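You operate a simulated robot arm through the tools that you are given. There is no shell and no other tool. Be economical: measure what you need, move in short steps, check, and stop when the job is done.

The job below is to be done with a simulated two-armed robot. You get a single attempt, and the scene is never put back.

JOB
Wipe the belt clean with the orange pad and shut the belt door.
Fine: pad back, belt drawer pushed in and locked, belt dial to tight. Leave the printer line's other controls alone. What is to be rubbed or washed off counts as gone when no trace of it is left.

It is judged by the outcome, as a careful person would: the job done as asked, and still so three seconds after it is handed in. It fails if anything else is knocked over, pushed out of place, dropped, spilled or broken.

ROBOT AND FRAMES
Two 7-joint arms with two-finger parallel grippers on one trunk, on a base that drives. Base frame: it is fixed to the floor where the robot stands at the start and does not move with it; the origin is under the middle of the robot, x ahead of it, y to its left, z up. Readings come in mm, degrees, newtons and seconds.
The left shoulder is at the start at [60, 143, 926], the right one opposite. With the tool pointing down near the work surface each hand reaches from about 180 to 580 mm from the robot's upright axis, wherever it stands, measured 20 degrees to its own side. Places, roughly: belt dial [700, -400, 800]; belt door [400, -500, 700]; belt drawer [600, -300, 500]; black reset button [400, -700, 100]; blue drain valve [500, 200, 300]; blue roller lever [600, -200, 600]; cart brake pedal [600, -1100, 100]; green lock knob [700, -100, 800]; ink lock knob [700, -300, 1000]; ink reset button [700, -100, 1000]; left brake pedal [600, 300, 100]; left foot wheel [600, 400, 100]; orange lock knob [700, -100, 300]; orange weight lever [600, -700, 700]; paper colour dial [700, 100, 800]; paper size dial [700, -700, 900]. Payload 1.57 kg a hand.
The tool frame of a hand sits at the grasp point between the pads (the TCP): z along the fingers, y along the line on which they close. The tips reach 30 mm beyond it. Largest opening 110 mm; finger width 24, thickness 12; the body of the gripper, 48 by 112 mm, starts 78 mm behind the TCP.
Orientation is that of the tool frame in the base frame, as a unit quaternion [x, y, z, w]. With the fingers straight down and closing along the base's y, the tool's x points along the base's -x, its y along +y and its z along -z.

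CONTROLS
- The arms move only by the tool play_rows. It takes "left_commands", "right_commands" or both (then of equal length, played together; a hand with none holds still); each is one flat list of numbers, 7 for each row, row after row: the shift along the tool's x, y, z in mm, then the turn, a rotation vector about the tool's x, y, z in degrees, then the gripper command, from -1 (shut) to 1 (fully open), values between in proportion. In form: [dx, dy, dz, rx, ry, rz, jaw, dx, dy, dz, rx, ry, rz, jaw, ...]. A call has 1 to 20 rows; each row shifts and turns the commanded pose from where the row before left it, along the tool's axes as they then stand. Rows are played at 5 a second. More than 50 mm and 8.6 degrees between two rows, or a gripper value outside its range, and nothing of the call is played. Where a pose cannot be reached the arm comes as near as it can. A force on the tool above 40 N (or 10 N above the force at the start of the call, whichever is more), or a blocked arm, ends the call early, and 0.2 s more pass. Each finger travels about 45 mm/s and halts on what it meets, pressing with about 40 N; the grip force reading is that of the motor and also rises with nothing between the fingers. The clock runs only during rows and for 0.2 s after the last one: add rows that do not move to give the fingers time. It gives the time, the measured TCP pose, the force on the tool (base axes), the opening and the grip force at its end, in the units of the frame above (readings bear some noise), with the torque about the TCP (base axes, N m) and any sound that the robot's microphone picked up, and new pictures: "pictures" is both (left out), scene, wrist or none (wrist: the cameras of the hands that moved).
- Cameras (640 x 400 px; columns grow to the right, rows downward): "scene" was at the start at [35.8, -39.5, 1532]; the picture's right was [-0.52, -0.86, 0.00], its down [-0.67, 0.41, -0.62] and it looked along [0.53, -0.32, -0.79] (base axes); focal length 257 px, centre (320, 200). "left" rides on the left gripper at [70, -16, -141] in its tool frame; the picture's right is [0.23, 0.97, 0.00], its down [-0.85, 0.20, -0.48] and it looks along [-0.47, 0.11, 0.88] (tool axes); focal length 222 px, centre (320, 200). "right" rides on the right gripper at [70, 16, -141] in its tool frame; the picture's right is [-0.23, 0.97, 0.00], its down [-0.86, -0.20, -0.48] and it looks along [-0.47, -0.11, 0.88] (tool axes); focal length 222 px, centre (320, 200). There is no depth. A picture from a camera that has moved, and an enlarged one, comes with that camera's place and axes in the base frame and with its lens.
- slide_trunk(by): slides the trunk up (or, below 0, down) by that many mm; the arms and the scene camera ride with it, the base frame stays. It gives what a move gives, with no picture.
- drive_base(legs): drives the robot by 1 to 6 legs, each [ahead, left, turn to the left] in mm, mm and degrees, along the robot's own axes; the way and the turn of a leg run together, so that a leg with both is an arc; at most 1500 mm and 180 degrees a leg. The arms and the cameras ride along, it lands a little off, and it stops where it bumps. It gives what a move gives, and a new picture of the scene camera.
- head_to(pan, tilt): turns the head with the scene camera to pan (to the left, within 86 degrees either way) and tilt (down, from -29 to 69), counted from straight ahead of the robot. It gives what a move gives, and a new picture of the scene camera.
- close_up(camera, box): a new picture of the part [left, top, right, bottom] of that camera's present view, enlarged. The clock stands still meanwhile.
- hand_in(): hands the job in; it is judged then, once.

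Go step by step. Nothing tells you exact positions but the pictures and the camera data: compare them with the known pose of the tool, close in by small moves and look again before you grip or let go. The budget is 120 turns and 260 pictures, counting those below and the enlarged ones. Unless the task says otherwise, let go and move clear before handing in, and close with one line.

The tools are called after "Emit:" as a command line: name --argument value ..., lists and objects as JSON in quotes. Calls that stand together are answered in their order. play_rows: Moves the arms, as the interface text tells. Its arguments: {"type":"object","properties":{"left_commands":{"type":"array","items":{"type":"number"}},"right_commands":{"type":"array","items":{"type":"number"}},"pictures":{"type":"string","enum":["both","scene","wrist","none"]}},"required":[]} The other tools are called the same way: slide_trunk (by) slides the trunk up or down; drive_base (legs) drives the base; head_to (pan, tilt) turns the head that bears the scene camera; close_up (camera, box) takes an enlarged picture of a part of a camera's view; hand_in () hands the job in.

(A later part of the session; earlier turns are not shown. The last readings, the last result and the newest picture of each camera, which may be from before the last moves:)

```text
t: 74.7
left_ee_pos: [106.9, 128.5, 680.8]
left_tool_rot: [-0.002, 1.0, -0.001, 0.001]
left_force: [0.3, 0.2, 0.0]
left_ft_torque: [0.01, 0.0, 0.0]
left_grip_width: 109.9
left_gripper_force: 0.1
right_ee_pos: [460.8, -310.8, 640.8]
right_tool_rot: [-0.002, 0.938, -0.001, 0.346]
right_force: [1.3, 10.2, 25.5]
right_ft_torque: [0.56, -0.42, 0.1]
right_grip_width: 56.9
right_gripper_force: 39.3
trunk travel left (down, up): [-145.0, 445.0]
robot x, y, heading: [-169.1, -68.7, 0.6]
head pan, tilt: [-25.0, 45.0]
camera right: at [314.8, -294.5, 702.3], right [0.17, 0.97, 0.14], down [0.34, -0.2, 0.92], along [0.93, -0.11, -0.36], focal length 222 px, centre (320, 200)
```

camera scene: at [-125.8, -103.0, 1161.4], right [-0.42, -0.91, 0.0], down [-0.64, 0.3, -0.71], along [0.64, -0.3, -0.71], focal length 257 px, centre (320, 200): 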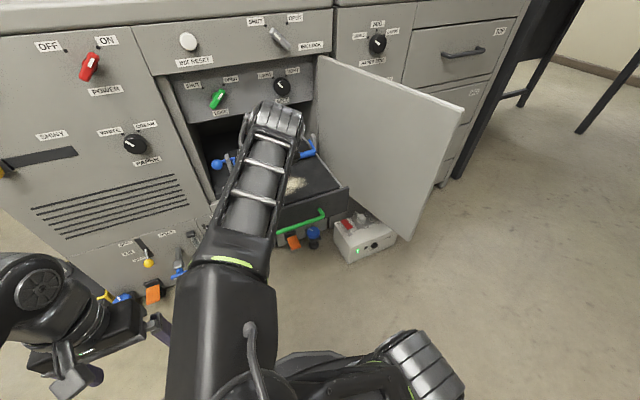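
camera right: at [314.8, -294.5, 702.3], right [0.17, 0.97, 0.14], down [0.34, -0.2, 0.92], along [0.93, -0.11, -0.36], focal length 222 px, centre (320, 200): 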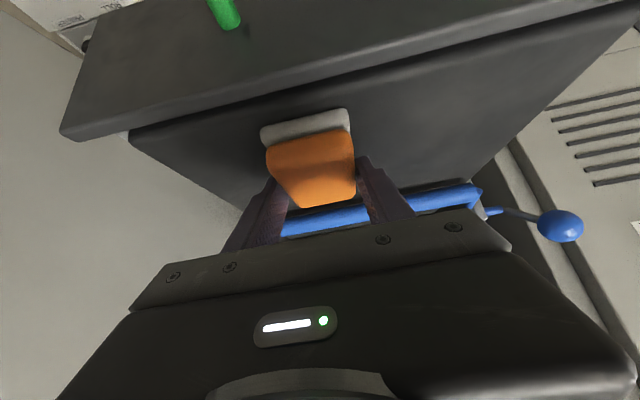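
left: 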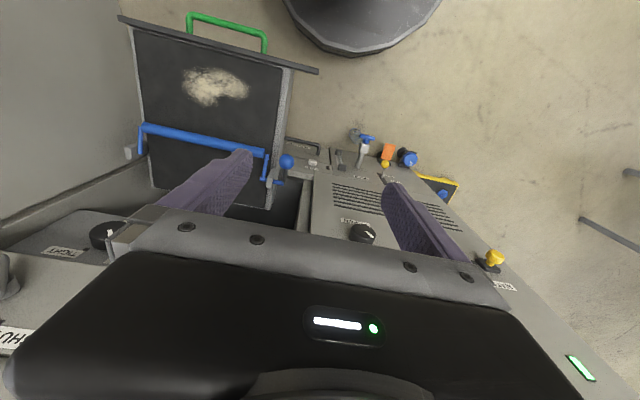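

Looks clean. One more pass 18 mm further in, to be sure of the edges.

Emit:
play_rows --right_commands '[0, -10, 0, 0, 0, 0, -1, 0, -10, 0, 0, 0, 0, -1, -7, 0, 5.6, 0, 0, 0, -1, -7, 0, 5.6, 0, 0, 0, -1, 0, 10, 0, 0, 0, 0, -1, 0, 10, 0, 0, 0, 0, -1, 0, 10, 0, 0, 0, 0, -1, 0, 10, 0, 0, 0, 0, -1, 0, 10, 0, 0, 0, 0, -1, 0, 10, 0, 0, 0, 0, -1, 0, 10, 0, 0, 0, 0, -1, 0, 10, 0, 0, 0, 0, -1, 0, 10, 0, 0, 0, 0, -1, 0, 10, 0, 0, 0, 0, -1, 0, 10, 0, 0, 0, 0, -1, 0, 10, 0, 0, 0, 0, -1, 0, 10, 0, 0, 0, 0, -1, 0, 10, 0, 0, 0, 0, -1, 0, 10, 0, 0, 0, 0, -1]' --pictures "none"

Emit:
play_rows --right_commands '[-19, 0, -23, 0, 0, 0, -1, -19, 0, -23, 0, 0, 0, -1, -19, 0, -23, 0, 0, 0, -1, -19, 0, -23, 0, 0, 0, -1, 10, 10, -40, 0, 0, 0, -1, 10, 20, -40, 0, 0, 0, -1]'

Emit:
close_up --camera "right" --box '[120, 0, 480, 240]'

```text
t: 78.7
left_ee_pos: [107.7, 129.5, 679.9]
left_tool_rot: [-0.002, 1.0, 0.0, 0.0]
left_force: [-0.2, 0.0, -0.3]
left_ft_torque: [0.04, -0.03, -0.01]
left_grip_width: 110.1
left_gripper_force: 0.1
right_ee_pos: [478.9, -182.6, 640.2]
right_tool_rot: [0.002, 0.938, -0.002, 0.346]
right_force: [-0.2, -7.7, 17.7]
right_ft_torque: [-0.28, 0.0, 0.0]
right_grip_width: 56.8
right_gripper_force: 40.1
trunk travel left (down, up): [-145.0, 445.0]
robot x, y, heading: [-174.0, -68.5, 0.2]
head pan, tilt: [-25.0, 45.0]
```

```text
t: 80.1
left_ee_pos: [107.1, 129.2, 680.3]
left_tool_rot: [-0.003, 1.0, 0.0, -0.001]
left_force: [-0.2, 0.2, -0.1]
left_ft_torque: [0.03, 0.06, 0.0]
left_grip_width: 109.8
left_gripper_force: 0.1
right_ee_pos: [413.4, -150.2, 806.1]
right_tool_rot: [0.0, 0.939, -0.002, 0.344]
right_force: [-0.2, -0.2, -1.9]
right_ft_torque: [0.0, 0.0, 0.0]
right_grip_width: 56.9
right_gripper_force: 39.9
trunk travel left (down, up): [-145.0, 445.0]
robot x, y, heading: [-170.8, -69.0, 0.2]
head pan, tilt: [-25.0, 45.0]
camera scene: at [-125.8, -103.1, 1161.4], right [-0.42, -0.91, 0.0], down [-0.64, 0.3, -0.71], along [0.64, -0.3, -0.71], focal length 257 px, centre (320, 200)
camera right: at [268.0, -134.6, 869.9], right [0.18, 0.97, 0.14], down [0.34, -0.2, 0.92], along [0.92, -0.11, -0.37], focal length 222 px, centre (320, 200)
```

scene: 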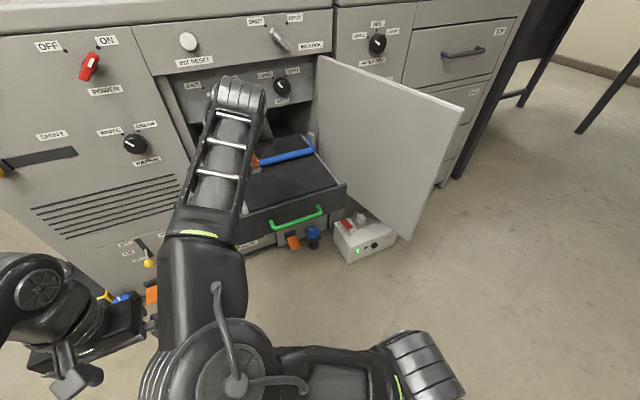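
right: 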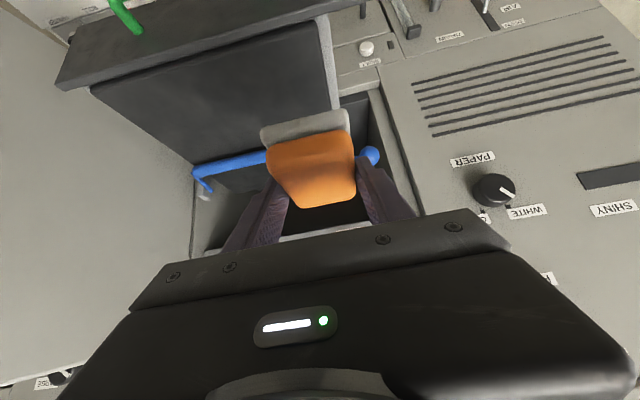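

```text
1.67 times, centred on (300, 120) of right
camera zoom: at [268.0, -134.6, 869.9], right [0.18, 0.97, 0.14], down [0.34, -0.2, 0.92], along [0.92, -0.11, -0.37], focal length 370 px, centre (353, 333)
```

zoom: 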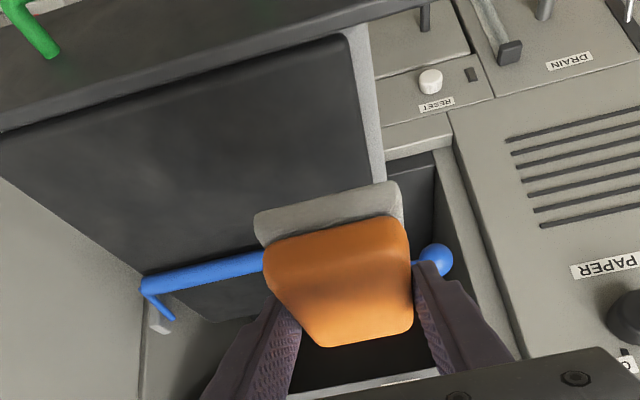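

The belt is clean. Now I raise the trunk back and drive to the pad's place.

Emit:
slide_trunk --by 380

Emit:
drive_base --legs '[[0, 314, 0], [250, 0, 0]]'

```text
t: 83.7
left_ee_pos: [109.7, 129.4, 1059.6]
left_tool_rot: [-0.003, 1.0, 0.001, 0.0]
left_force: [0.9, 0.4, -0.6]
left_ft_torque: [0.0, -0.05, -0.01]
left_grip_width: 109.7
left_gripper_force: 0.0
right_ee_pos: [414.1, -150.8, 1186.5]
right_tool_rot: [0.001, 0.939, -0.001, 0.345]
right_force: [-0.1, 0.6, -0.4]
right_ft_torque: [-0.01, 0.02, -0.02]
right_grip_width: 56.9
right_gripper_force: 40.3
trunk travel left (down, up): [-525.0, 65.0]
robot x, y, heading: [-171.3, -67.5, 0.4]
head pan, tilt: [-25.0, 45.0]
```

```text
t: 87.2
left_ee_pos: [359.4, 436.0, 1060.0]
left_tool_rot: [0.002, 1.0, 0.0, 0.0]
left_force: [0.2, 0.1, 0.1]
left_ft_torque: [0.0, 0.04, -0.01]
left_grip_width: 109.9
left_gripper_force: 0.0
right_ee_pos: [665.2, 155.2, 1186.9]
right_tool_rot: [0.005, 0.939, -0.003, 0.344]
right_force: [-0.1, 0.6, -1.7]
right_ft_torque: [0.02, 0.07, 0.0]
right_grip_width: 56.7
right_gripper_force: 40.0
trunk travel left (down, up): [-525.0, 65.0]
robot x, y, heading: [75.9, 238.7, -0.2]
head pan, tilt: [-25.0, 45.0]
camera scene: at [124.8, 206.0, 1541.4], right [-0.43, -0.91, 0.0], down [-0.64, 0.3, -0.71], along [0.64, -0.3, -0.71], focal length 257 px, centre (320, 200)
```

scene: 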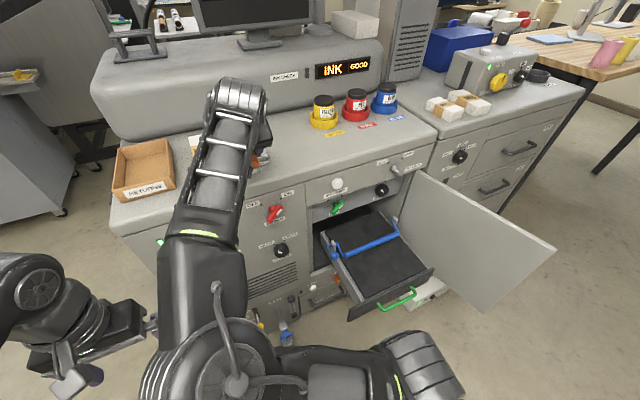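

Full view of the belt shows it clean. Next I move the hand to y≈−14, then drive the last bit ahead.

Emit:
play_rows --right_commands '[-4, -43, -5, 0, 0, 0, -1, -4, -43, -5, 0, 0, 0, -1, -4, -43, -5, 0, 0, 0, -1, -4, -42, -5, 0, 0, 0, -1, 0, 0, 0, 0, 0, 0, -1]' --pictures "none"

Emit:
drive_base --legs '[[75, 0, 0]]'

Emit:
head_to --pan -10 --tilt 60

```text
t: 88.4
left_ee_pos: [358.6, 437.5, 1061.3]
left_tool_rot: [0.002, 1.0, 0.0, 0.0]
left_force: [-0.6, -0.1, 0.5]
left_ft_torque: [-0.08, -0.02, 0.02]
left_grip_width: 110.1
left_gripper_force: 0.1
right_ee_pos: [659.1, -16.9, 1215.4]
right_tool_rot: [0.004, 0.939, -0.004, 0.344]
right_force: [0.9, -0.6, -1.4]
right_ft_torque: [-0.01, 0.0, 0.02]
right_grip_width: 57.1
right_gripper_force: 39.4
trunk travel left (down, up): [-525.0, 65.0]
robot x, y, heading: [76.8, 239.4, -0.2]
head pan, tilt: [-25.0, 45.0]
```

```text
t: 89.5
left_ee_pos: [433.4, 436.1, 1060.4]
left_tool_rot: [0.001, 1.0, 0.0, 0.0]
left_force: [0.2, -0.3, 0.4]
left_ft_torque: [-0.02, 0.02, -0.01]
left_grip_width: 110.0
left_gripper_force: 0.0
right_ee_pos: [735.7, -16.0, 1212.3]
right_tool_rot: [0.002, 0.939, -0.002, 0.344]
right_force: [1.1, 0.5, -1.3]
right_ft_torque: [0.01, 0.05, 0.0]
right_grip_width: 56.9
right_gripper_force: 40.0
trunk travel left (down, up): [-525.0, 65.0]
robot x, y, heading: [150.9, 239.6, 0.2]
head pan, tilt: [-25.0, 45.0]
camera scene: at [200.2, 205.9, 1541.4], right [-0.42, -0.91, 0.0], down [-0.64, 0.3, -0.71], along [0.64, -0.3, -0.71], focal length 257 px, centre (320, 200)
```

scene: 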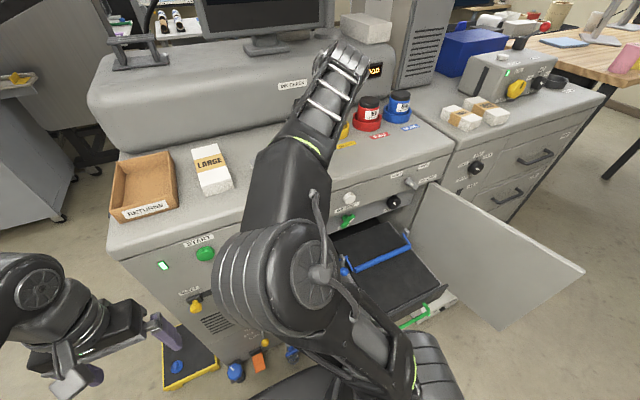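

```text
t: 90.2
left_ee_pos: [433.3, 436.5, 1060.3]
left_tool_rot: [0.0, 1.0, 0.0, 0.0]
left_force: [-0.5, -0.6, -0.4]
left_ft_torque: [0.01, 0.0, -0.02]
left_grip_width: 110.1
left_gripper_force: 0.1
right_ee_pos: [735.3, -16.3, 1212.8]
right_tool_rot: [0.003, 0.939, -0.003, 0.345]
right_force: [0.0, 0.4, -0.7]
right_ft_torque: [0.0, -0.04, -0.01]
right_grip_width: 57.0
right_gripper_force: 40.3
trunk travel left (down, up): [-525.0, 65.0]
robot x, y, heading: [151.9, 239.3, 0.1]
head pan, tilt: [-10.0, 60.0]
camera scene: at [190.4, 228.7, 1522.0], right [-0.17, -0.98, 0.0], down [-0.85, 0.15, -0.5], along [0.49, -0.09, -0.87], focal length 257 px, centre (320, 200)
```

scene: 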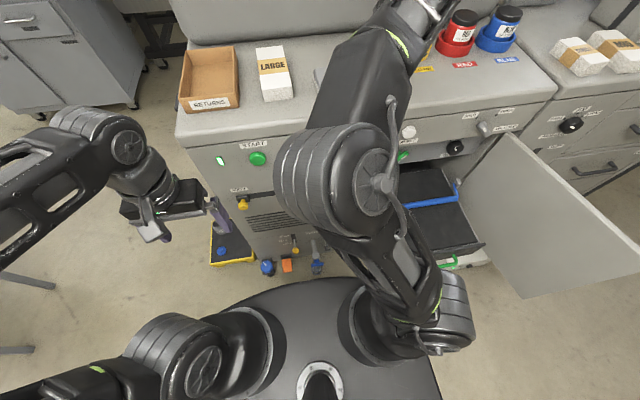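

The elbow hangs on the inside close to the START button, which is risky. I back off and swing the hand out to the right to bring the elbow back outward.

Emit:
drive_base --legs '[[-160, 0, 0]]'

Emit:
play_rows --right_commands '[20, -42, -10, 0, 0, 0, -1, 20, -42, -10, 0, 0, 0, -1, 20, -42, -10, 0, 0, 0, -1, 20, -42, -10, 0, 0, 0, -1, 20, -42, -10, 0, 0, 0, -1, 20, -42, -10, 0, 0, 0, -1, 0, 0, 0, 0, 0, 0, -1]' --pictures "scene"

```text
t: 91.7
left_ee_pos: [269.6, 437.0, 1061.1]
left_tool_rot: [-0.001, 1.0, 0.0, 0.001]
left_force: [-1.5, 0.5, -0.6]
left_ft_torque: [0.0, -0.03, -0.04]
left_grip_width: 109.8
left_gripper_force: 0.1
right_ee_pos: [570.9, -15.8, 1213.9]
right_tool_rot: [0.003, 0.939, -0.003, 0.345]
right_force: [-0.9, 0.4, -0.9]
right_ft_torque: [0.0, 0.0, 0.0]
right_grip_width: 57.1
right_gripper_force: 39.8
trunk travel left (down, up): [-525.0, 65.0]
robot x, y, heading: [-11.0, 242.5, -0.1]
head pan, tilt: [-10.0, 60.0]
camera scene: at [25.9, 228.8, 1522.0], right [-0.17, -0.98, 0.0], down [-0.85, 0.15, -0.5], along [0.49, -0.09, -0.87], focal length 257 px, centre (320, 200)
```

scene: 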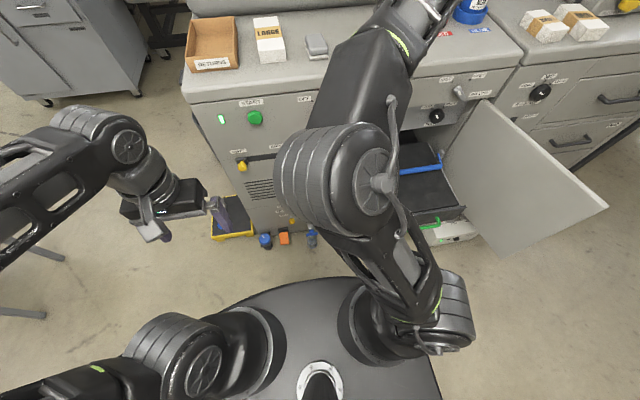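

```text
t: 93.3
left_ee_pos: [270.2, 437.9, 1060.3]
left_tool_rot: [0.0, 1.0, -0.001, 0.0]
left_force: [-0.2, -0.3, -0.9]
left_ft_torque: [0.0, 0.01, 0.04]
left_grip_width: 110.1
left_gripper_force: 0.1
right_ee_pos: [440.4, -267.2, 1186.7]
right_tool_rot: [0.003, 0.939, -0.004, 0.344]
right_force: [-0.2, -0.6, -1.6]
right_ft_torque: [-0.03, -0.02, -0.04]
right_grip_width: 56.7
right_gripper_force: 39.9
trunk travel left (down, up): [-525.0, 65.0]
robot x, y, heading: [-6.2, 238.4, 0.0]
head pan, tilt: [-10.0, 60.0]
camera scene: at [27.9, 229.5, 1521.9], right [-0.17, -0.98, 0.0], down [-0.85, 0.15, -0.5], along [0.49, -0.09, -0.87], focal length 257 px, centre (320, 200)
```

scene: 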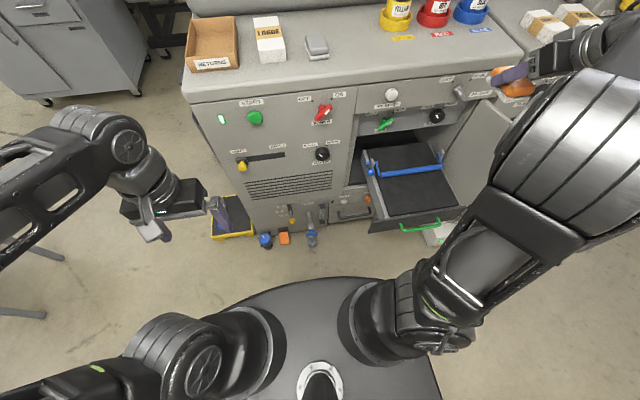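

The elbow is now on the outer side. I bring the hand back in front of the pad's place and check that it stays out.

Emit:
play_rows --right_commands '[-17.5, 42, 10, 0, 0, 0, -1, -17.5, 42, 10, 0, 0, 0, -1, -17.5, 42, 10, 0, 0, 0, -1, -17.5, 42, 10, 0, 0, 0, -1, -17.5, 42, 10, 0, 0, 0, -1, -17.5, 42, 10, 0, 0, 0, -1, 0, 0, 0, 0, 0, 0, -1]' --pictures "scene"

```text
t: 94.9
left_ee_pos: [270.6, 438.5, 1060.6]
left_tool_rot: [0.0, 1.0, 0.0, 0.0]
left_force: [0.3, -0.5, -0.2]
left_ft_torque: [0.0, -0.04, -0.01]
left_grip_width: 110.0
left_gripper_force: 0.1
right_ee_pos: [558.6, -17.7, 1202.7]
right_tool_rot: [0.003, 0.939, -0.002, 0.344]
right_force: [0.2, 0.1, 0.2]
right_ft_torque: [0.01, 0.04, -0.01]
right_grip_width: 57.0
right_gripper_force: 40.3
trunk travel left (down, up): [-525.0, 65.0]
robot x, y, heading: [-15.6, 240.6, 0.0]
head pan, tilt: [-10.0, 60.0]
camera scene: at [27.3, 228.2, 1522.0], right [-0.17, -0.98, 0.0], down [-0.85, 0.15, -0.5], along [0.49, -0.09, -0.87], focal length 257 px, centre (320, 200)
```

scene: 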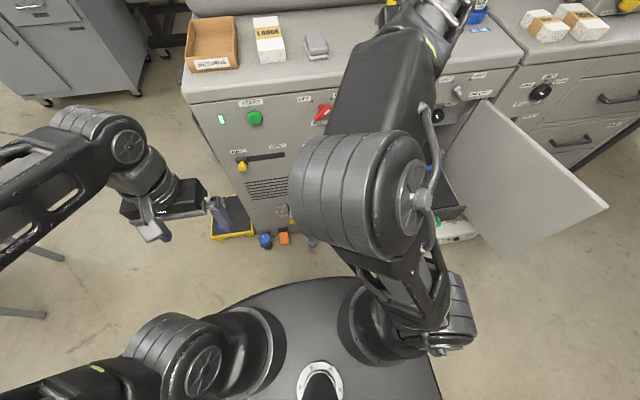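

On reflection the elbow's apparent size means it is high (z≈1250, near the head), well away from the panel, so this posture is fine. I drive ahead and look with the wrist camera.

Emit:
drive_base --legs '[[165, 0, 0]]'

Emit:
play_rows --right_commands '[0, 0, 0, 0, 0, 0, -1]' --pictures "wrist"

```text
t: 96.3
left_ee_pos: [439.0, 436.7, 1060.4]
left_tool_rot: [0.002, 1.0, 0.0, 0.0]
left_force: [-0.1, -0.3, 1.0]
left_ft_torque: [0.02, 0.04, 0.0]
left_grip_width: 110.1
left_gripper_force: 0.0
right_ee_pos: [724.6, -19.8, 1201.3]
right_tool_rot: [0.005, 0.939, -0.002, 0.345]
right_force: [0.7, 0.4, -1.0]
right_ft_torque: [0.0, 0.0, 0.01]
right_grip_width: 56.7
right_gripper_force: 39.9
trunk travel left (down, up): [-525.0, 65.0]
robot x, y, heading: [158.0, 242.7, -0.1]
head pan, tilt: [-10.0, 60.0]
camera scene: at [194.7, 228.4, 1521.9], right [-0.18, -0.98, 0.0], down [-0.85, 0.15, -0.5], along [0.49, -0.09, -0.87], focal length 257 px, centre (320, 200)
```

scene: 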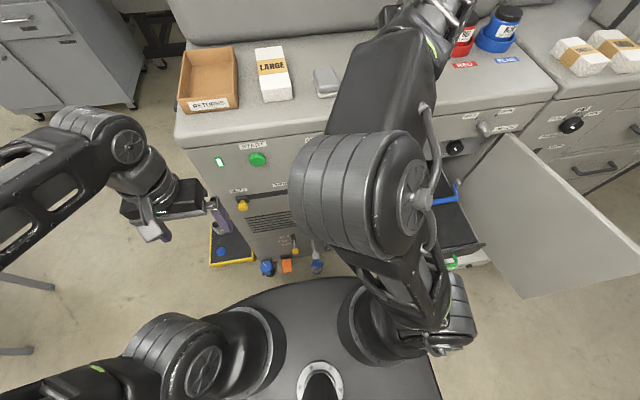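

```text
t: 96.7
left_ee_pos: [436.8, 434.6, 1060.2]
left_tool_rot: [0.001, 1.0, 0.0, 0.001]
left_force: [0.5, 0.6, -0.6]
left_ft_torque: [0.03, 0.01, -0.01]
left_grip_width: 110.1
left_gripper_force: 0.0
right_ee_pos: [724.4, -18.8, 1202.3]
right_tool_rot: [0.004, 0.939, -0.002, 0.345]
right_force: [0.4, 0.5, -1.4]
right_ft_torque: [-0.02, 0.0, 0.01]
right_grip_width: 57.0
right_gripper_force: 40.2
trunk travel left (down, up): [-525.0, 65.0]
robot x, y, heading: [154.1, 242.5, -0.2]
head pan, tilt: [-10.0, 60.0]
camera right: at [578.5, -2.4, 1265.8], right [0.18, 0.97, 0.14], down [0.34, -0.2, 0.92], along [0.92, -0.12, -0.37], focal length 222 px, centre (320, 200)
```

right: 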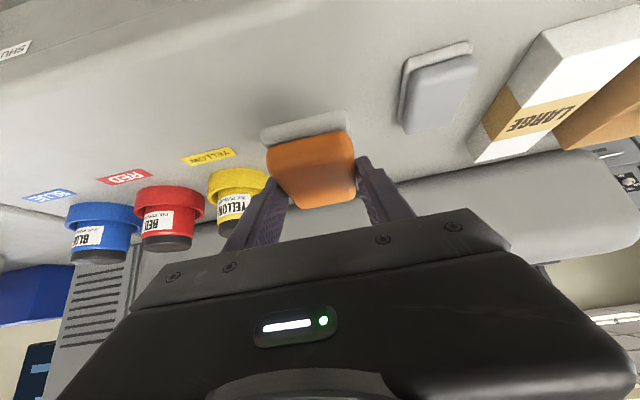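

Emit:
play_rows --right_commands '[2, 1.2, 21, 0, 0, 0, -1, 2, 1.2, 21, 0, 0, 0, -1, 2, 1.2, 21, 0, 0, 0, -1, 2, 1.2, 21, 0, 0, 0, -1, 0, 0, 0, 0, 0, 0, -1]' --pictures "wrist"

```text
t: 97.9
left_ee_pos: [436.6, 435.6, 1060.2]
left_tool_rot: [0.001, 1.0, -0.001, -0.001]
left_force: [0.2, -1.4, 0.5]
left_ft_torque: [0.0, 0.02, 0.0]
left_grip_width: 110.0
left_gripper_force: 0.0
right_ee_pos: [772.2, -15.3, 1136.3]
right_tool_rot: [0.005, 0.938, -0.003, 0.346]
right_force: [0.1, -0.8, -1.3]
right_ft_torque: [-0.02, -0.02, 0.04]
right_grip_width: 56.9
right_gripper_force: 40.0
trunk travel left (down, up): [-525.0, 65.0]
robot x, y, heading: [153.6, 242.5, -0.3]
head pan, tilt: [-10.0, 60.0]
camera right: at [627.2, 1.4, 1197.8], right [0.18, 0.97, 0.14], down [0.34, -0.2, 0.92], along [0.92, -0.12, -0.37], focal length 222 px, centre (320, 200)
```

right: 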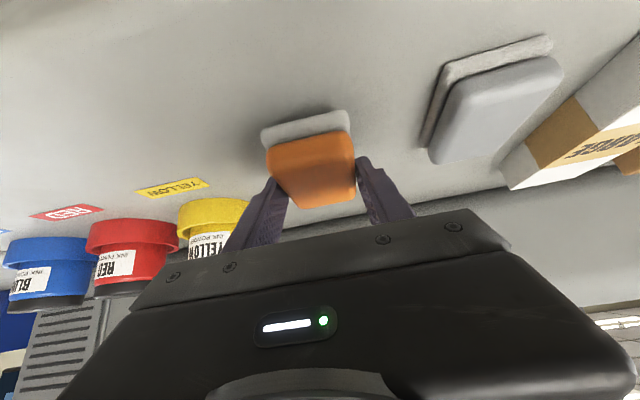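

Right over its place. I lower in small steps to contact (expected about z=1119).

Emit:
play_rows --right_commands '[2.6, 0.3, 3.1, 0, 0, 0, -1, 2.6, 0.3, 3.1, 0, 0, 0, -1, 2.6, 0.3, 3.1, 0, 0, 0, -1, 2.6, 0, 3.1, 0, 0, 0, -1, 0, 0, 0, 0, 0, 0, -1]' --pictures "wrist"

```text
t: 99.1
left_ee_pos: [435.0, 435.8, 1060.9]
left_tool_rot: [0.002, 1.0, 0.0, 0.002]
left_force: [0.5, 0.2, -0.2]
left_ft_torque: [0.0, -0.02, 0.0]
left_grip_width: 110.0
left_gripper_force: 0.0
right_ee_pos: [771.7, -14.6, 1118.7]
right_tool_rot: [0.006, 0.938, -0.004, 0.347]
right_force: [3.8, -0.9, 16.3]
right_ft_torque: [0.14, 0.23, 0.01]
right_grip_width: 56.9
right_gripper_force: 39.8
trunk travel left (down, up): [-525.0, 65.0]
robot x, y, heading: [158.8, 240.5, -0.2]
head pan, tilt: [-10.0, 60.0]
camera right: at [627.0, 2.5, 1181.3], right [0.18, 0.97, 0.14], down [0.34, -0.2, 0.92], along [0.92, -0.12, -0.36], focal length 222 px, centre (320, 200)
```

right: 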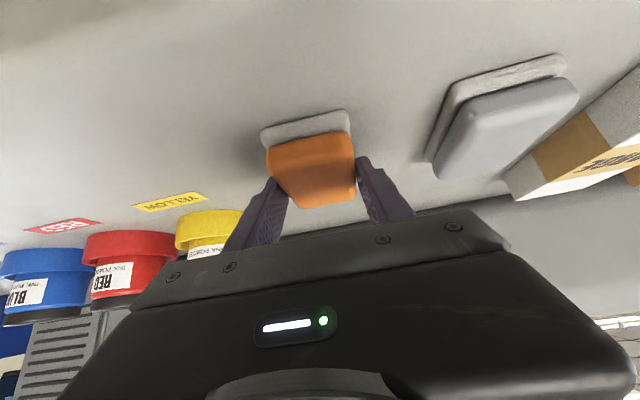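

Contact at 1119. I open and retreat along the fingers.

Emit:
play_rows --right_commands '[-1, 0, -1.2, 0, 0, 0, -1, 0, 0, 0, 0, 0, 0, 0.5, 0, 0, 0, 0, 0, 0, 0.5, 0, 0, 0, 0, 0, 0, 0.5, 0, 0, -20, 0, 0, 0, 0.5, 0, 0, -40, 0, 0, 0, 0.5, 0, 0, -40, 0, 0, 0, 0.5]' --pictures "wrist"

```text
t: 100.7
left_ee_pos: [436.1, 435.9, 1059.6]
left_tool_rot: [0.002, 1.0, -0.001, 0.0]
left_force: [-0.5, -0.2, 0.3]
left_ft_torque: [0.01, -0.03, -0.01]
left_grip_width: 109.7
left_gripper_force: 0.0
right_ee_pos: [705.7, -12.3, 1192.5]
right_tool_rot: [0.004, 0.938, -0.002, 0.345]
right_force: [-0.4, 0.1, -0.4]
right_ft_torque: [0.02, -0.04, -0.03]
right_grip_width: 82.3
right_gripper_force: 0.1
trunk travel left (down, up): [-525.0, 65.0]
robot x, y, heading: [156.3, 236.6, -0.2]
head pan, tilt: [-10.0, 60.0]
camera right: at [560.0, 5.3, 1255.7], right [0.18, 0.97, 0.15], down [0.34, -0.2, 0.92], along [0.92, -0.12, -0.37], focal length 222 px, centre (320, 200)
```

right: 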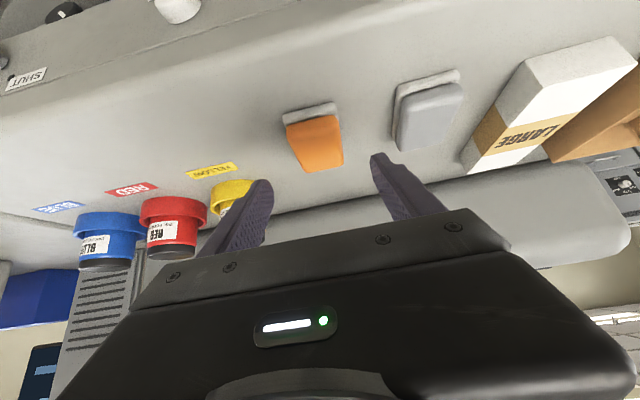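

The pad stands back in its place. Now I drive back and to the right, to face the drawer.

Emit:
drive_base --legs '[[-300, 0, 0], [0, -310, 0]]'

Emit:
head_to --pan -15 --tilt 50

```text
t: 104.5
left_ee_pos: [135.7, 130.1, 1060.5]
left_tool_rot: [-0.007, 1.0, 0.0, 0.0]
left_force: [-1.9, -0.5, 0.2]
left_ft_torque: [0.02, 0.0, 0.01]
left_grip_width: 110.0
left_gripper_force: 0.1
right_ee_pos: [413.1, -312.9, 1192.0]
right_tool_rot: [-0.003, 0.939, 0.0, 0.344]
right_force: [-0.2, -0.3, 0.7]
right_ft_torque: [0.0, 0.01, 0.03]
right_grip_width: 82.4
right_gripper_force: 0.1
trunk travel left (down, up): [-525.0, 65.0]
robot x, y, heading: [-145.6, -67.7, 0.9]
head pan, tilt: [-10.0, 60.0]
camera scene: at [-104.9, -82.1, 1522.0], right [-0.16, -0.99, 0.0], down [-0.85, 0.14, -0.5], along [0.49, -0.08, -0.87], focal length 257 px, centre (320, 200)
```

scene: 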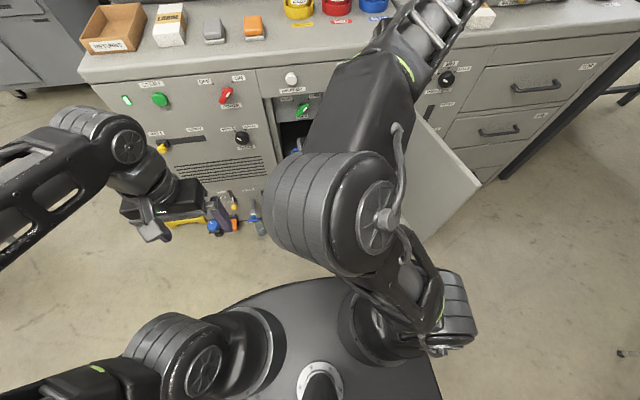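

```text
t: 105.2
left_ee_pos: [135.1, 128.6, 1060.7]
left_tool_rot: [-0.007, 1.0, 0.0, 0.0]
left_force: [0.9, 0.6, 0.0]
left_ft_torque: [-0.03, 0.0, -0.01]
left_grip_width: 109.9
left_gripper_force: 0.1
right_ee_pos: [412.4, -311.9, 1192.0]
right_tool_rot: [-0.003, 0.939, 0.0, 0.345]
right_force: [0.1, 0.2, -0.2]
right_ft_torque: [-0.01, 0.0, -0.01]
right_grip_width: 82.7
right_gripper_force: 0.0
trunk travel left (down, up): [-525.0, 65.0]
robot x, y, heading: [-140.4, -69.5, 0.6]
head pan, tilt: [-15.0, 50.0]
camera scene: at [-96.1, -89.1, 1534.5], right [-0.24, -0.97, 0.0], down [-0.74, 0.19, -0.64], along [0.62, -0.16, -0.77], focal length 257 px, centre (320, 200)
```

scene: 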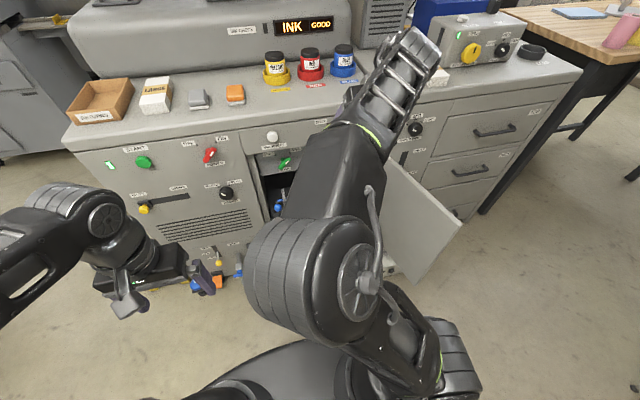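

I'll close the fingers, lower the trunk 300 mm, and turn the right hand to point forward for pushing the drawer.

Emit:
slide_trunk --by -300

Emit:
play_rows --right_commands '[28, 0, -24, 0, 0, 0, -1, 28, 0, -24, 0, 0, 0, -1, 28, 0, -24, 0, 0, 0, -1, 0, 0, 0, 0, -8.5, 0, -1, 0, 0, 0, 0, -8.5, 0, -1, 0, 0, 0, 0, -8.5, 0, -1, 0, 0, 0, 0, -8.5, 0, -1, 0, 0, 0, 0, -8.5, 0, -1, 0, 0, 0, 0, 0, 0, -1]'

```text
t: 108.2
left_ee_pos: [134.3, 129.7, 760.6]
left_tool_rot: [-0.007, 1.0, 0.0, 0.0]
left_force: [-0.8, 0.7, 0.5]
left_ft_torque: [0.0, -0.01, 0.01]
left_grip_width: 109.9
left_gripper_force: 0.1
right_ee_pos: [411.4, -312.6, 892.6]
right_tool_rot: [-0.003, 0.939, -0.001, 0.344]
right_force: [0.9, 0.0, -0.4]
right_ft_torque: [0.0, -0.01, 0.05]
right_grip_width: 82.7
right_gripper_force: 0.0
trunk travel left (down, up): [-225.0, 365.0]
robot x, y, heading: [-140.0, -71.9, 0.8]
head pan, tilt: [-15.0, 50.0]
```

```text
t: 109.3
left_ee_pos: [134.1, 131.1, 759.9]
left_tool_rot: [-0.006, 1.0, -0.001, 0.0]
left_force: [0.0, 0.1, 0.3]
left_ft_torque: [0.01, 0.0, 0.04]
left_grip_width: 109.9
left_gripper_force: 0.0
right_ee_pos: [297.2, -389.0, 861.4]
right_tool_rot: [0.086, 0.91, -0.029, 0.404]
right_force: [0.6, -0.4, -0.4]
right_ft_torque: [0.0, 0.03, -0.03]
right_grip_width: 0.0
right_gripper_force: 10.3
trunk travel left (down, up): [-225.0, 365.0]
robot x, y, heading: [-144.9, -71.2, 1.0]
head pan, tilt: [-15.0, 50.0]
stopped in row 5 (right hand): the arm was blocked; the commanded pose is now the measured one
camera scene: at [-95.9, -89.0, 1234.5], right [-0.24, -0.97, 0.0], down [-0.74, 0.19, -0.64], along [0.62, -0.16, -0.77], focal length 257 px, centre (320, 200)
camera right: at [150.2, -347.7, 905.4], right [0.33, 0.93, 0.18], down [0.18, -0.25, 0.95], along [0.93, -0.28, -0.24], focal length 222 px, centre (320, 200)
```

scene: 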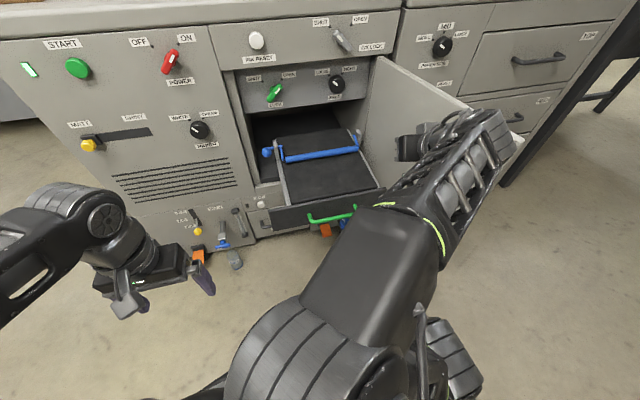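
right: 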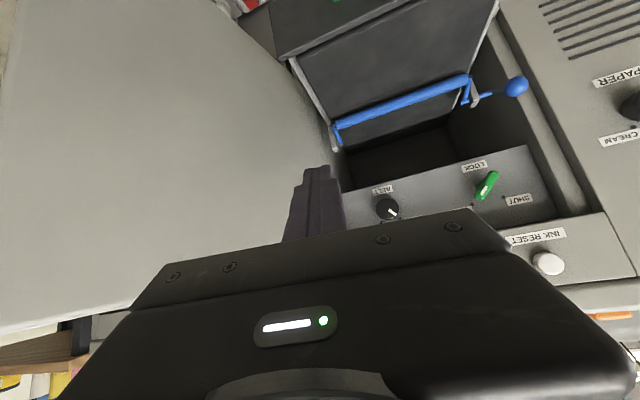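

The arm got blocked, possibly by its wrist nearing the door. I lift and move left, then look again.

Emit:
play_rows --right_commands '[-22, 35, -20, 0, 0, 0, -1, -22, 35, -20, 0, 0, 0, -1, 0, 0, 0, 0, 0, 0, -1]' --pictures "scene"

```text
t: 110.3
left_ee_pos: [135.2, 131.4, 759.3]
left_tool_rot: [-0.007, 1.0, -0.001, 0.0]
left_force: [-0.1, 0.7, 0.2]
left_ft_torque: [0.0, -0.01, 0.0]
left_grip_width: 110.0
left_gripper_force: 0.0
right_ee_pos: [307.8, -353.2, 910.0]
right_tool_rot: [0.122, 0.912, -0.042, 0.389]
right_force: [0.0, -0.9, 0.0]
right_ft_torque: [-0.02, 0.0, -0.03]
right_grip_width: 0.0
right_gripper_force: 21.5
trunk travel left (down, up): [-225.0, 365.0]
robot x, y, heading: [-141.7, -73.0, 0.9]
head pan, tilt: [-15.0, 50.0]
stopped in row 3 (right hand): the arm was blocked; the commanded pose is now the measured one
camera scene: at [-96.1, -88.8, 1234.5], right [-0.24, -0.97, 0.0], down [-0.74, 0.19, -0.64], along [0.62, -0.16, -0.77], focal length 257 px, centre (320, 200)
```

scene: 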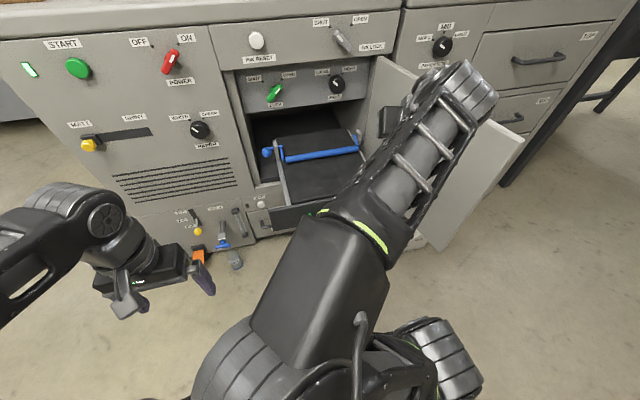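

The elbow is being squeezed against the torso; the arm is too folded. I back the base 150 mm and stretch the hand forward before turning it.

Emit:
drive_base --legs '[[-170, 0, 0]]'

Emit:
play_rows --right_commands '[-32, 5, 34, 0, 0, 0, -1, -32, 5, 34, 0, 0, 0, -1, -32, 5, 34, 0, 0, 0, -1, -32, 5, 34, 0, 0, 0, -1, 0, 0, 0, 0, 0, 0, -1]' --pictures "scene"

```text
t: 111.8
left_ee_pos: [-36.7, 127.9, 761.0]
left_tool_rot: [-0.007, 1.0, 0.001, -0.001]
left_force: [-1.1, 0.3, -0.5]
left_ft_torque: [0.01, 0.03, -0.02]
left_grip_width: 109.9
left_gripper_force: 0.1
right_ee_pos: [135.2, -354.7, 910.1]
right_tool_rot: [0.123, 0.912, -0.042, 0.39]
right_force: [-1.2, -0.1, -0.9]
right_ft_torque: [-0.06, 0.04, -0.03]
right_grip_width: 0.0
right_gripper_force: 21.4
trunk travel left (down, up): [-225.0, 365.0]
robot x, y, heading: [-312.4, -75.5, 0.9]
head pan, tilt: [-15.0, 50.0]
camera scene: at [-268.1, -91.6, 1234.5], right [-0.24, -0.97, 0.0], down [-0.74, 0.19, -0.64], along [0.62, -0.16, -0.77], focal length 257 px, centre (320, 200)
```

scene: 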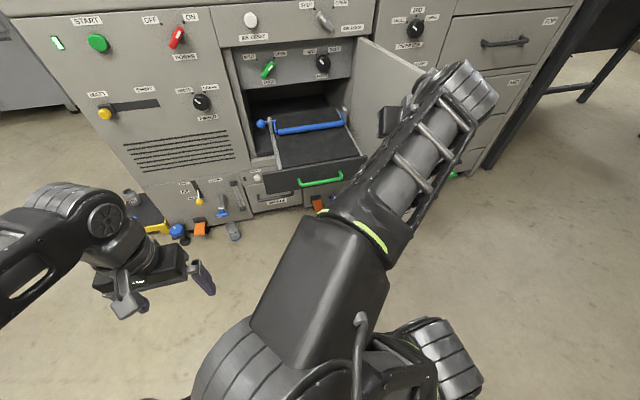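

```text
t: 113.0
left_ee_pos: [-37.0, 128.0, 760.8]
left_tool_rot: [-0.007, 1.0, 0.0, 0.0]
left_force: [-0.6, 0.0, -0.1]
left_ft_torque: [0.01, -0.01, 0.0]
left_grip_width: 109.7
left_gripper_force: 0.1
right_ee_pos: [321.4, -384.0, 906.6]
right_tool_rot: [0.123, 0.912, -0.042, 0.389]
right_force: [0.0, 0.9, -0.1]
right_ft_torque: [-0.04, 0.03, 0.0]
right_grip_width: 0.0
right_gripper_force: 21.3
trunk travel left (down, up): [-225.0, 365.0]
robot x, y, heading: [-314.2, -70.2, 0.7]
head pan, tilt: [-15.0, 50.0]
camera scene: at [-267.8, -91.7, 1234.5], right [-0.24, -0.97, 0.0], down [-0.74, 0.19, -0.64], along [0.62, -0.16, -0.77], focal length 257 px, centre (320, 200)
```

scene: 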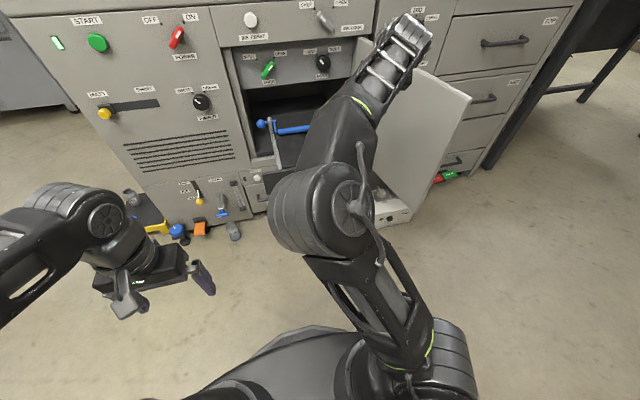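

I correct the yaw and pitch the hand up to horizontal.

Emit:
play_rows --right_commands '[0, 0, 0, -5.2, 0, -5, -1, 0, 0, 0, -5.2, 0, -5, -1, 0, 0, 0, 0, -8.4, 0, -1, 0, 0, 0, 0, -8.4, 0, -1, 0, 0, 0, 0, -8.4, 0, -1, 0, 0, 0, 0, -8.4, 0, -1, 0, 0, 0, 0, -8.4, 0, -1, 0, 0, 0, 0, 0, 0, -1]'

```text
t: 114.8
left_ee_pos: [-37.2, 127.7, 760.4]
left_tool_rot: [-0.009, 1.0, 0.001, 0.0]
left_force: [0.6, 0.1, -0.6]
left_ft_torque: [-0.02, 0.02, -0.02]
left_grip_width: 109.9
left_gripper_force: 0.1
right_ee_pos: [321.5, -382.8, 907.1]
right_tool_rot: [0.01, 0.717, 0.004, 0.697]
right_force: [0.4, 0.9, 0.0]
right_ft_torque: [-0.04, -0.03, 0.03]
right_grip_width: 0.1
right_gripper_force: 21.0
trunk travel left (down, up): [-225.0, 365.0]
robot x, y, heading: [-310.9, -71.3, 1.1]
head pan, tilt: [-15.0, 50.0]
camera scene: at [-268.0, -91.8, 1234.5], right [-0.24, -0.97, 0.0], down [-0.74, 0.19, -0.64], along [0.62, -0.16, -0.77], focal length 257 px, centre (320, 200)
camera right: at [177.3, -365.2, 842.6], right [0.01, 0.97, 0.25], down [-0.46, -0.21, 0.86], along [0.89, -0.12, 0.44], focal length 222 px, centre (320, 200)
```

scene: 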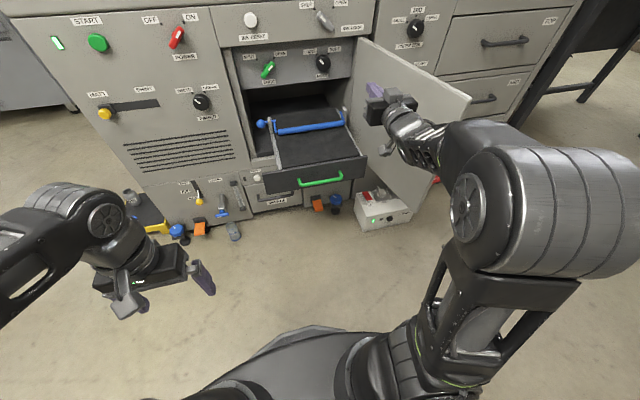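
right: 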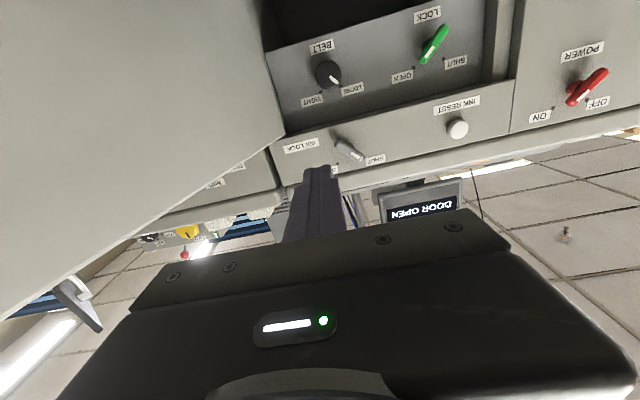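

The hand is level and the view is good. I lower it in front of the drawer face at about [290, −262, 590], above the handle bar.

Emit:
play_rows --right_commands '[39, 15, -4, 0, 0, 0, -1, 39, 15, -4, 0, 0, 0, -1, 39, 15, -4, 0, 0, 0, -1, 39, 15, -4, 0, 0, 0, -1, 39, 15, -4, 0, 0, 0, -1, 39, 15, -4, 0, 0, 0, -1, 39, 15, -4, 0, 0, 0, -1, 39, 15, -4, 0, 0, 0, -1, 0, 0, 0, 0, 0, 0, -1]'

Emit:
close_up --camera "scene" --box '[230, 90, 430, 220]'

```text
t: 116.8
left_ee_pos: [-37.2, 129.4, 760.6]
left_tool_rot: [-0.008, 1.0, 0.0, -0.001]
left_force: [0.2, -0.8, -0.5]
left_ft_torque: [0.0, -0.01, 0.0]
left_grip_width: 109.8
left_gripper_force: 0.2
right_ee_pos: [278.5, -260.6, 597.6]
right_tool_rot: [0.01, 0.718, 0.003, 0.696]
right_force: [0.0, 0.4, -0.3]
right_ft_torque: [-0.01, -0.01, 0.02]
right_grip_width: 0.0
right_gripper_force: 21.2
trunk travel left (down, up): [-225.0, 365.0]
robot x, y, heading: [-315.0, -73.1, 0.7]
head pan, tilt: [-15.0, 50.0]
camera scene: at [-267.9, -91.6, 1234.5], right [-0.24, -0.97, 0.0], down [-0.74, 0.19, -0.64], along [0.62, -0.16, -0.77], focal length 257 px, centre (320, 200)
camera right: at [135.5, -242.3, 531.5], right [0.02, 0.97, 0.24], down [-0.45, -0.21, 0.87], along [0.89, -0.13, 0.44], focal length 222 px, centre (320, 200)
```

scene: 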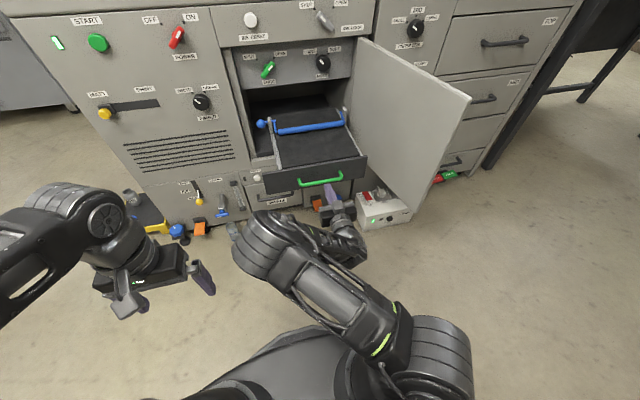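
right: 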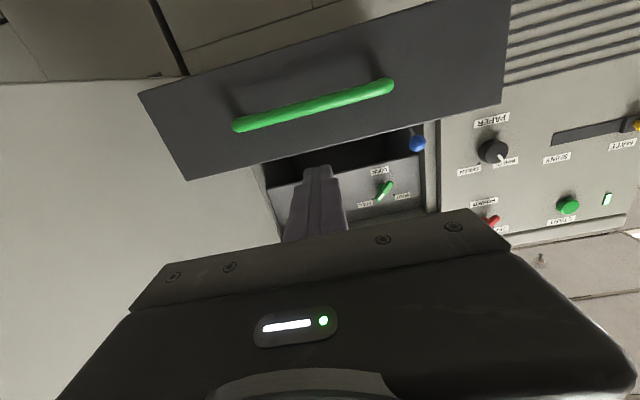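

```text
3.08 times, centred on (330, 155) of scene
camera zoom: at [-267.9, -91.6, 1234.5], right [-0.24, -0.97, 0.0], down [-0.74, 0.19, -0.64], along [0.62, -0.16, -0.77], focal length 790 px, centre (289, 338)
```

zoom: 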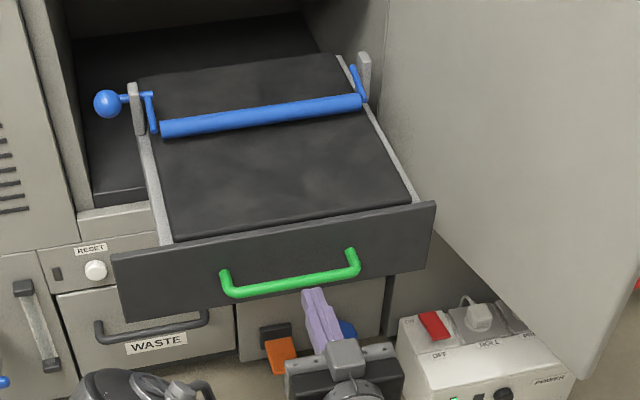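

Panel spans about z 495–593 with the bar near 545, so I push at z≈572. Also I check the belt once more enlarged.

Emit:
close_up --camera "scene" --box '[270, 120, 370, 175]'

Emit:
play_rows --right_commands '[25, 0, 0, 0, 0, 0, -1, 0, 0, 25, 0, 0, 0, -1, 0, 0, 25, 0, 0, 0, -1, 0, 0, 20, 0, 0, 0, -1, 0, 0, 20, 0, 0, 0, -1, 0, 0, 20, 0, 0, 0, -1, 0, 0, 0, 0, 0, 0, -1]'

```text
6.40 times, centred on (320, 148) of scene
camera zoom: at [-267.9, -91.6, 1234.5], right [-0.24, -0.97, 0.0], down [-0.74, 0.19, -0.64], along [0.62, -0.16, -0.77], focal length 1643 px, centre (320, 536)
```

zoom: 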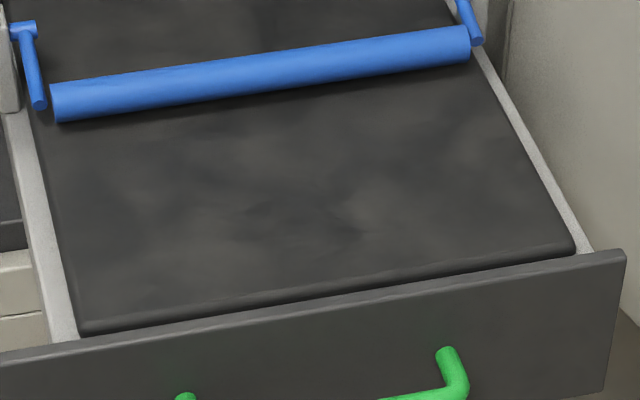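

```text
t: 118.4
left_ee_pos: [-37.3, 129.2, 759.5]
left_tool_rot: [-0.007, 1.0, 0.001, 0.001]
left_force: [0.6, 0.3, 1.1]
left_ft_torque: [0.0, 0.07, -0.01]
left_grip_width: 110.0
left_gripper_force: 0.0
right_ee_pos: [375.1, -229.3, 613.5]
right_tool_rot: [0.01, 0.718, 0.003, 0.696]
right_force: [0.0, -0.3, 0.0]
right_ft_torque: [0.03, 0.0, 0.01]
right_grip_width: 0.1
right_gripper_force: 21.7
right hand out of reach, approached as far as the arm can: row 1, 2, 3, 4, 5, 6
trunk travel left (down, up): [-225.0, 365.0]
robot x, y, heading: [-317.5, -71.3, 0.9]
head pan, tilt: [-15.0, 50.0]
camera scene: at [-268.0, -91.6, 1234.5], right [-0.24, -0.97, 0.0], down [-0.74, 0.19, -0.64], along [0.62, -0.16, -0.77], focal length 257 px, centre (320, 200)
camera right: at [231.0, -212.3, 549.6], right [0.02, 0.97, 0.24], down [-0.45, -0.21, 0.87], along [0.89, -0.12, 0.44], focal length 222 px, centre (320, 200)
```

scene: 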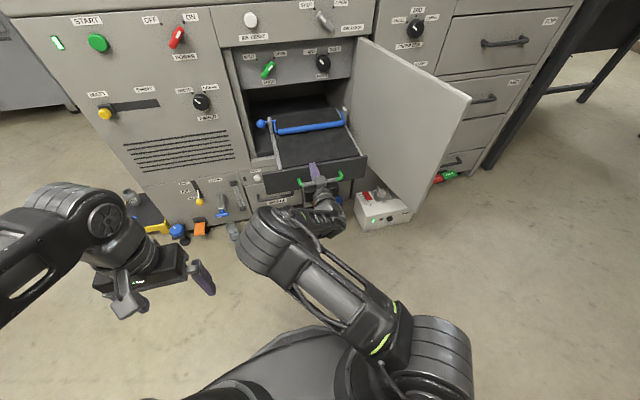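
right: 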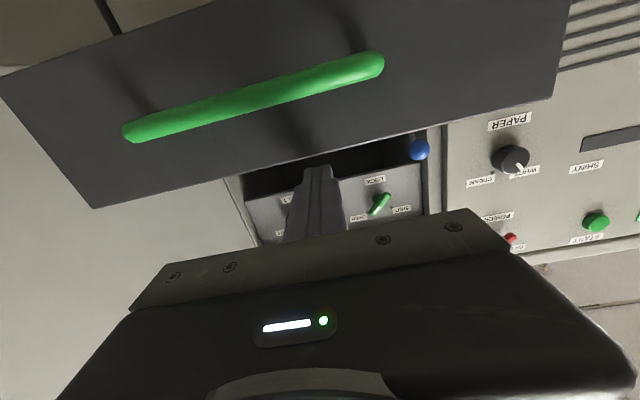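

The arm can't go lower at this trunk height. I pull the hand back 60, lower the trunk 45, and re-centre on the panel.

Emit:
play_rows --right_commands '[0, -5, -30, 0, 0, 0, -1, 0, -5, -30, 0, 0, 0, -1, 0, 0, 0, 0, 0, 0, -1]' --pictures "none"

Emit:
slide_trunk --by -80

Emit:
play_rows --right_commands '[-13, -10, 0, 0, 0, 0, -1, -13, -10, 0, 0, 0, 0, -1, -10, -5, 0, 0, 0, 0, -1, 0, 0, 0, 0, 0, 0, -1]'

```text
t: 119.2
left_ee_pos: [-36.9, 128.6, 760.6]
left_tool_rot: [-0.008, 1.0, 0.0, 0.0]
left_force: [-0.7, -0.7, 0.1]
left_ft_torque: [-0.04, -0.01, -0.06]
left_grip_width: 110.1
left_gripper_force: 0.0
right_ee_pos: [314.9, -240.4, 617.5]
right_tool_rot: [0.009, 0.717, 0.003, 0.697]
right_force: [-0.2, 0.1, 0.1]
right_ft_torque: [0.0, 0.01, 0.0]
right_grip_width: 0.0
right_gripper_force: 21.1
trunk travel left (down, up): [-225.0, 365.0]
robot x, y, heading: [-311.2, -69.8, 0.8]
head pan, tilt: [-15.0, 50.0]
```

```text
t: 120.4
left_ee_pos: [-36.7, 129.2, 680.2]
left_tool_rot: [-0.008, 1.0, 0.001, 0.0]
left_force: [-0.1, 0.1, 0.3]
left_ft_torque: [0.02, 0.04, -0.02]
left_grip_width: 110.1
left_gripper_force: 0.1
right_ee_pos: [315.1, -239.2, 536.9]
right_tool_rot: [0.009, 0.717, 0.003, 0.697]
right_force: [-0.8, -0.7, -0.2]
right_ft_torque: [0.02, 0.02, 0.01]
right_grip_width: 0.1
right_gripper_force: 21.7
trunk travel left (down, up): [-145.0, 445.0]
robot x, y, heading: [-316.2, -70.4, 0.9]
head pan, tilt: [-15.0, 50.0]
```

```text
t: 121.4
left_ee_pos: [-37.3, 128.1, 680.2]
left_tool_rot: [-0.008, 1.0, 0.0, 0.0]
left_force: [-0.2, 0.1, -0.1]
left_ft_torque: [0.01, 0.02, -0.02]
left_grip_width: 110.1
left_gripper_force: 0.0
right_ee_pos: [316.6, -264.5, 571.0]
right_tool_rot: [0.008, 0.717, 0.004, 0.697]
right_force: [-0.6, -1.1, 0.1]
right_ft_torque: [0.02, 0.0, 0.0]
right_grip_width: 0.2
right_gripper_force: 21.2
trunk travel left (down, up): [-145.0, 445.0]
robot x, y, heading: [-317.4, -72.0, 0.9]
head pan, tilt: [-15.0, 50.0]
camera scene: at [-268.0, -91.6, 1154.5], right [-0.24, -0.97, 0.0], down [-0.74, 0.19, -0.64], along [0.62, -0.16, -0.77], focal length 257 px, centre (320, 200)
camera right: at [172.3, -246.2, 506.8], right [0.01, 0.97, 0.24], down [-0.45, -0.21, 0.87], along [0.89, -0.12, 0.44], focal length 222 px, centre (320, 200)
```

scene: 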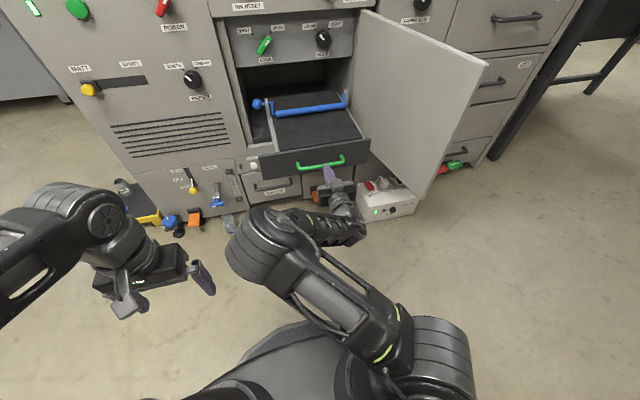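
right: 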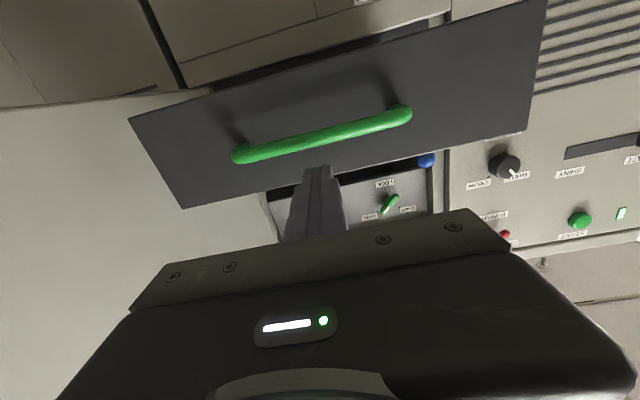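

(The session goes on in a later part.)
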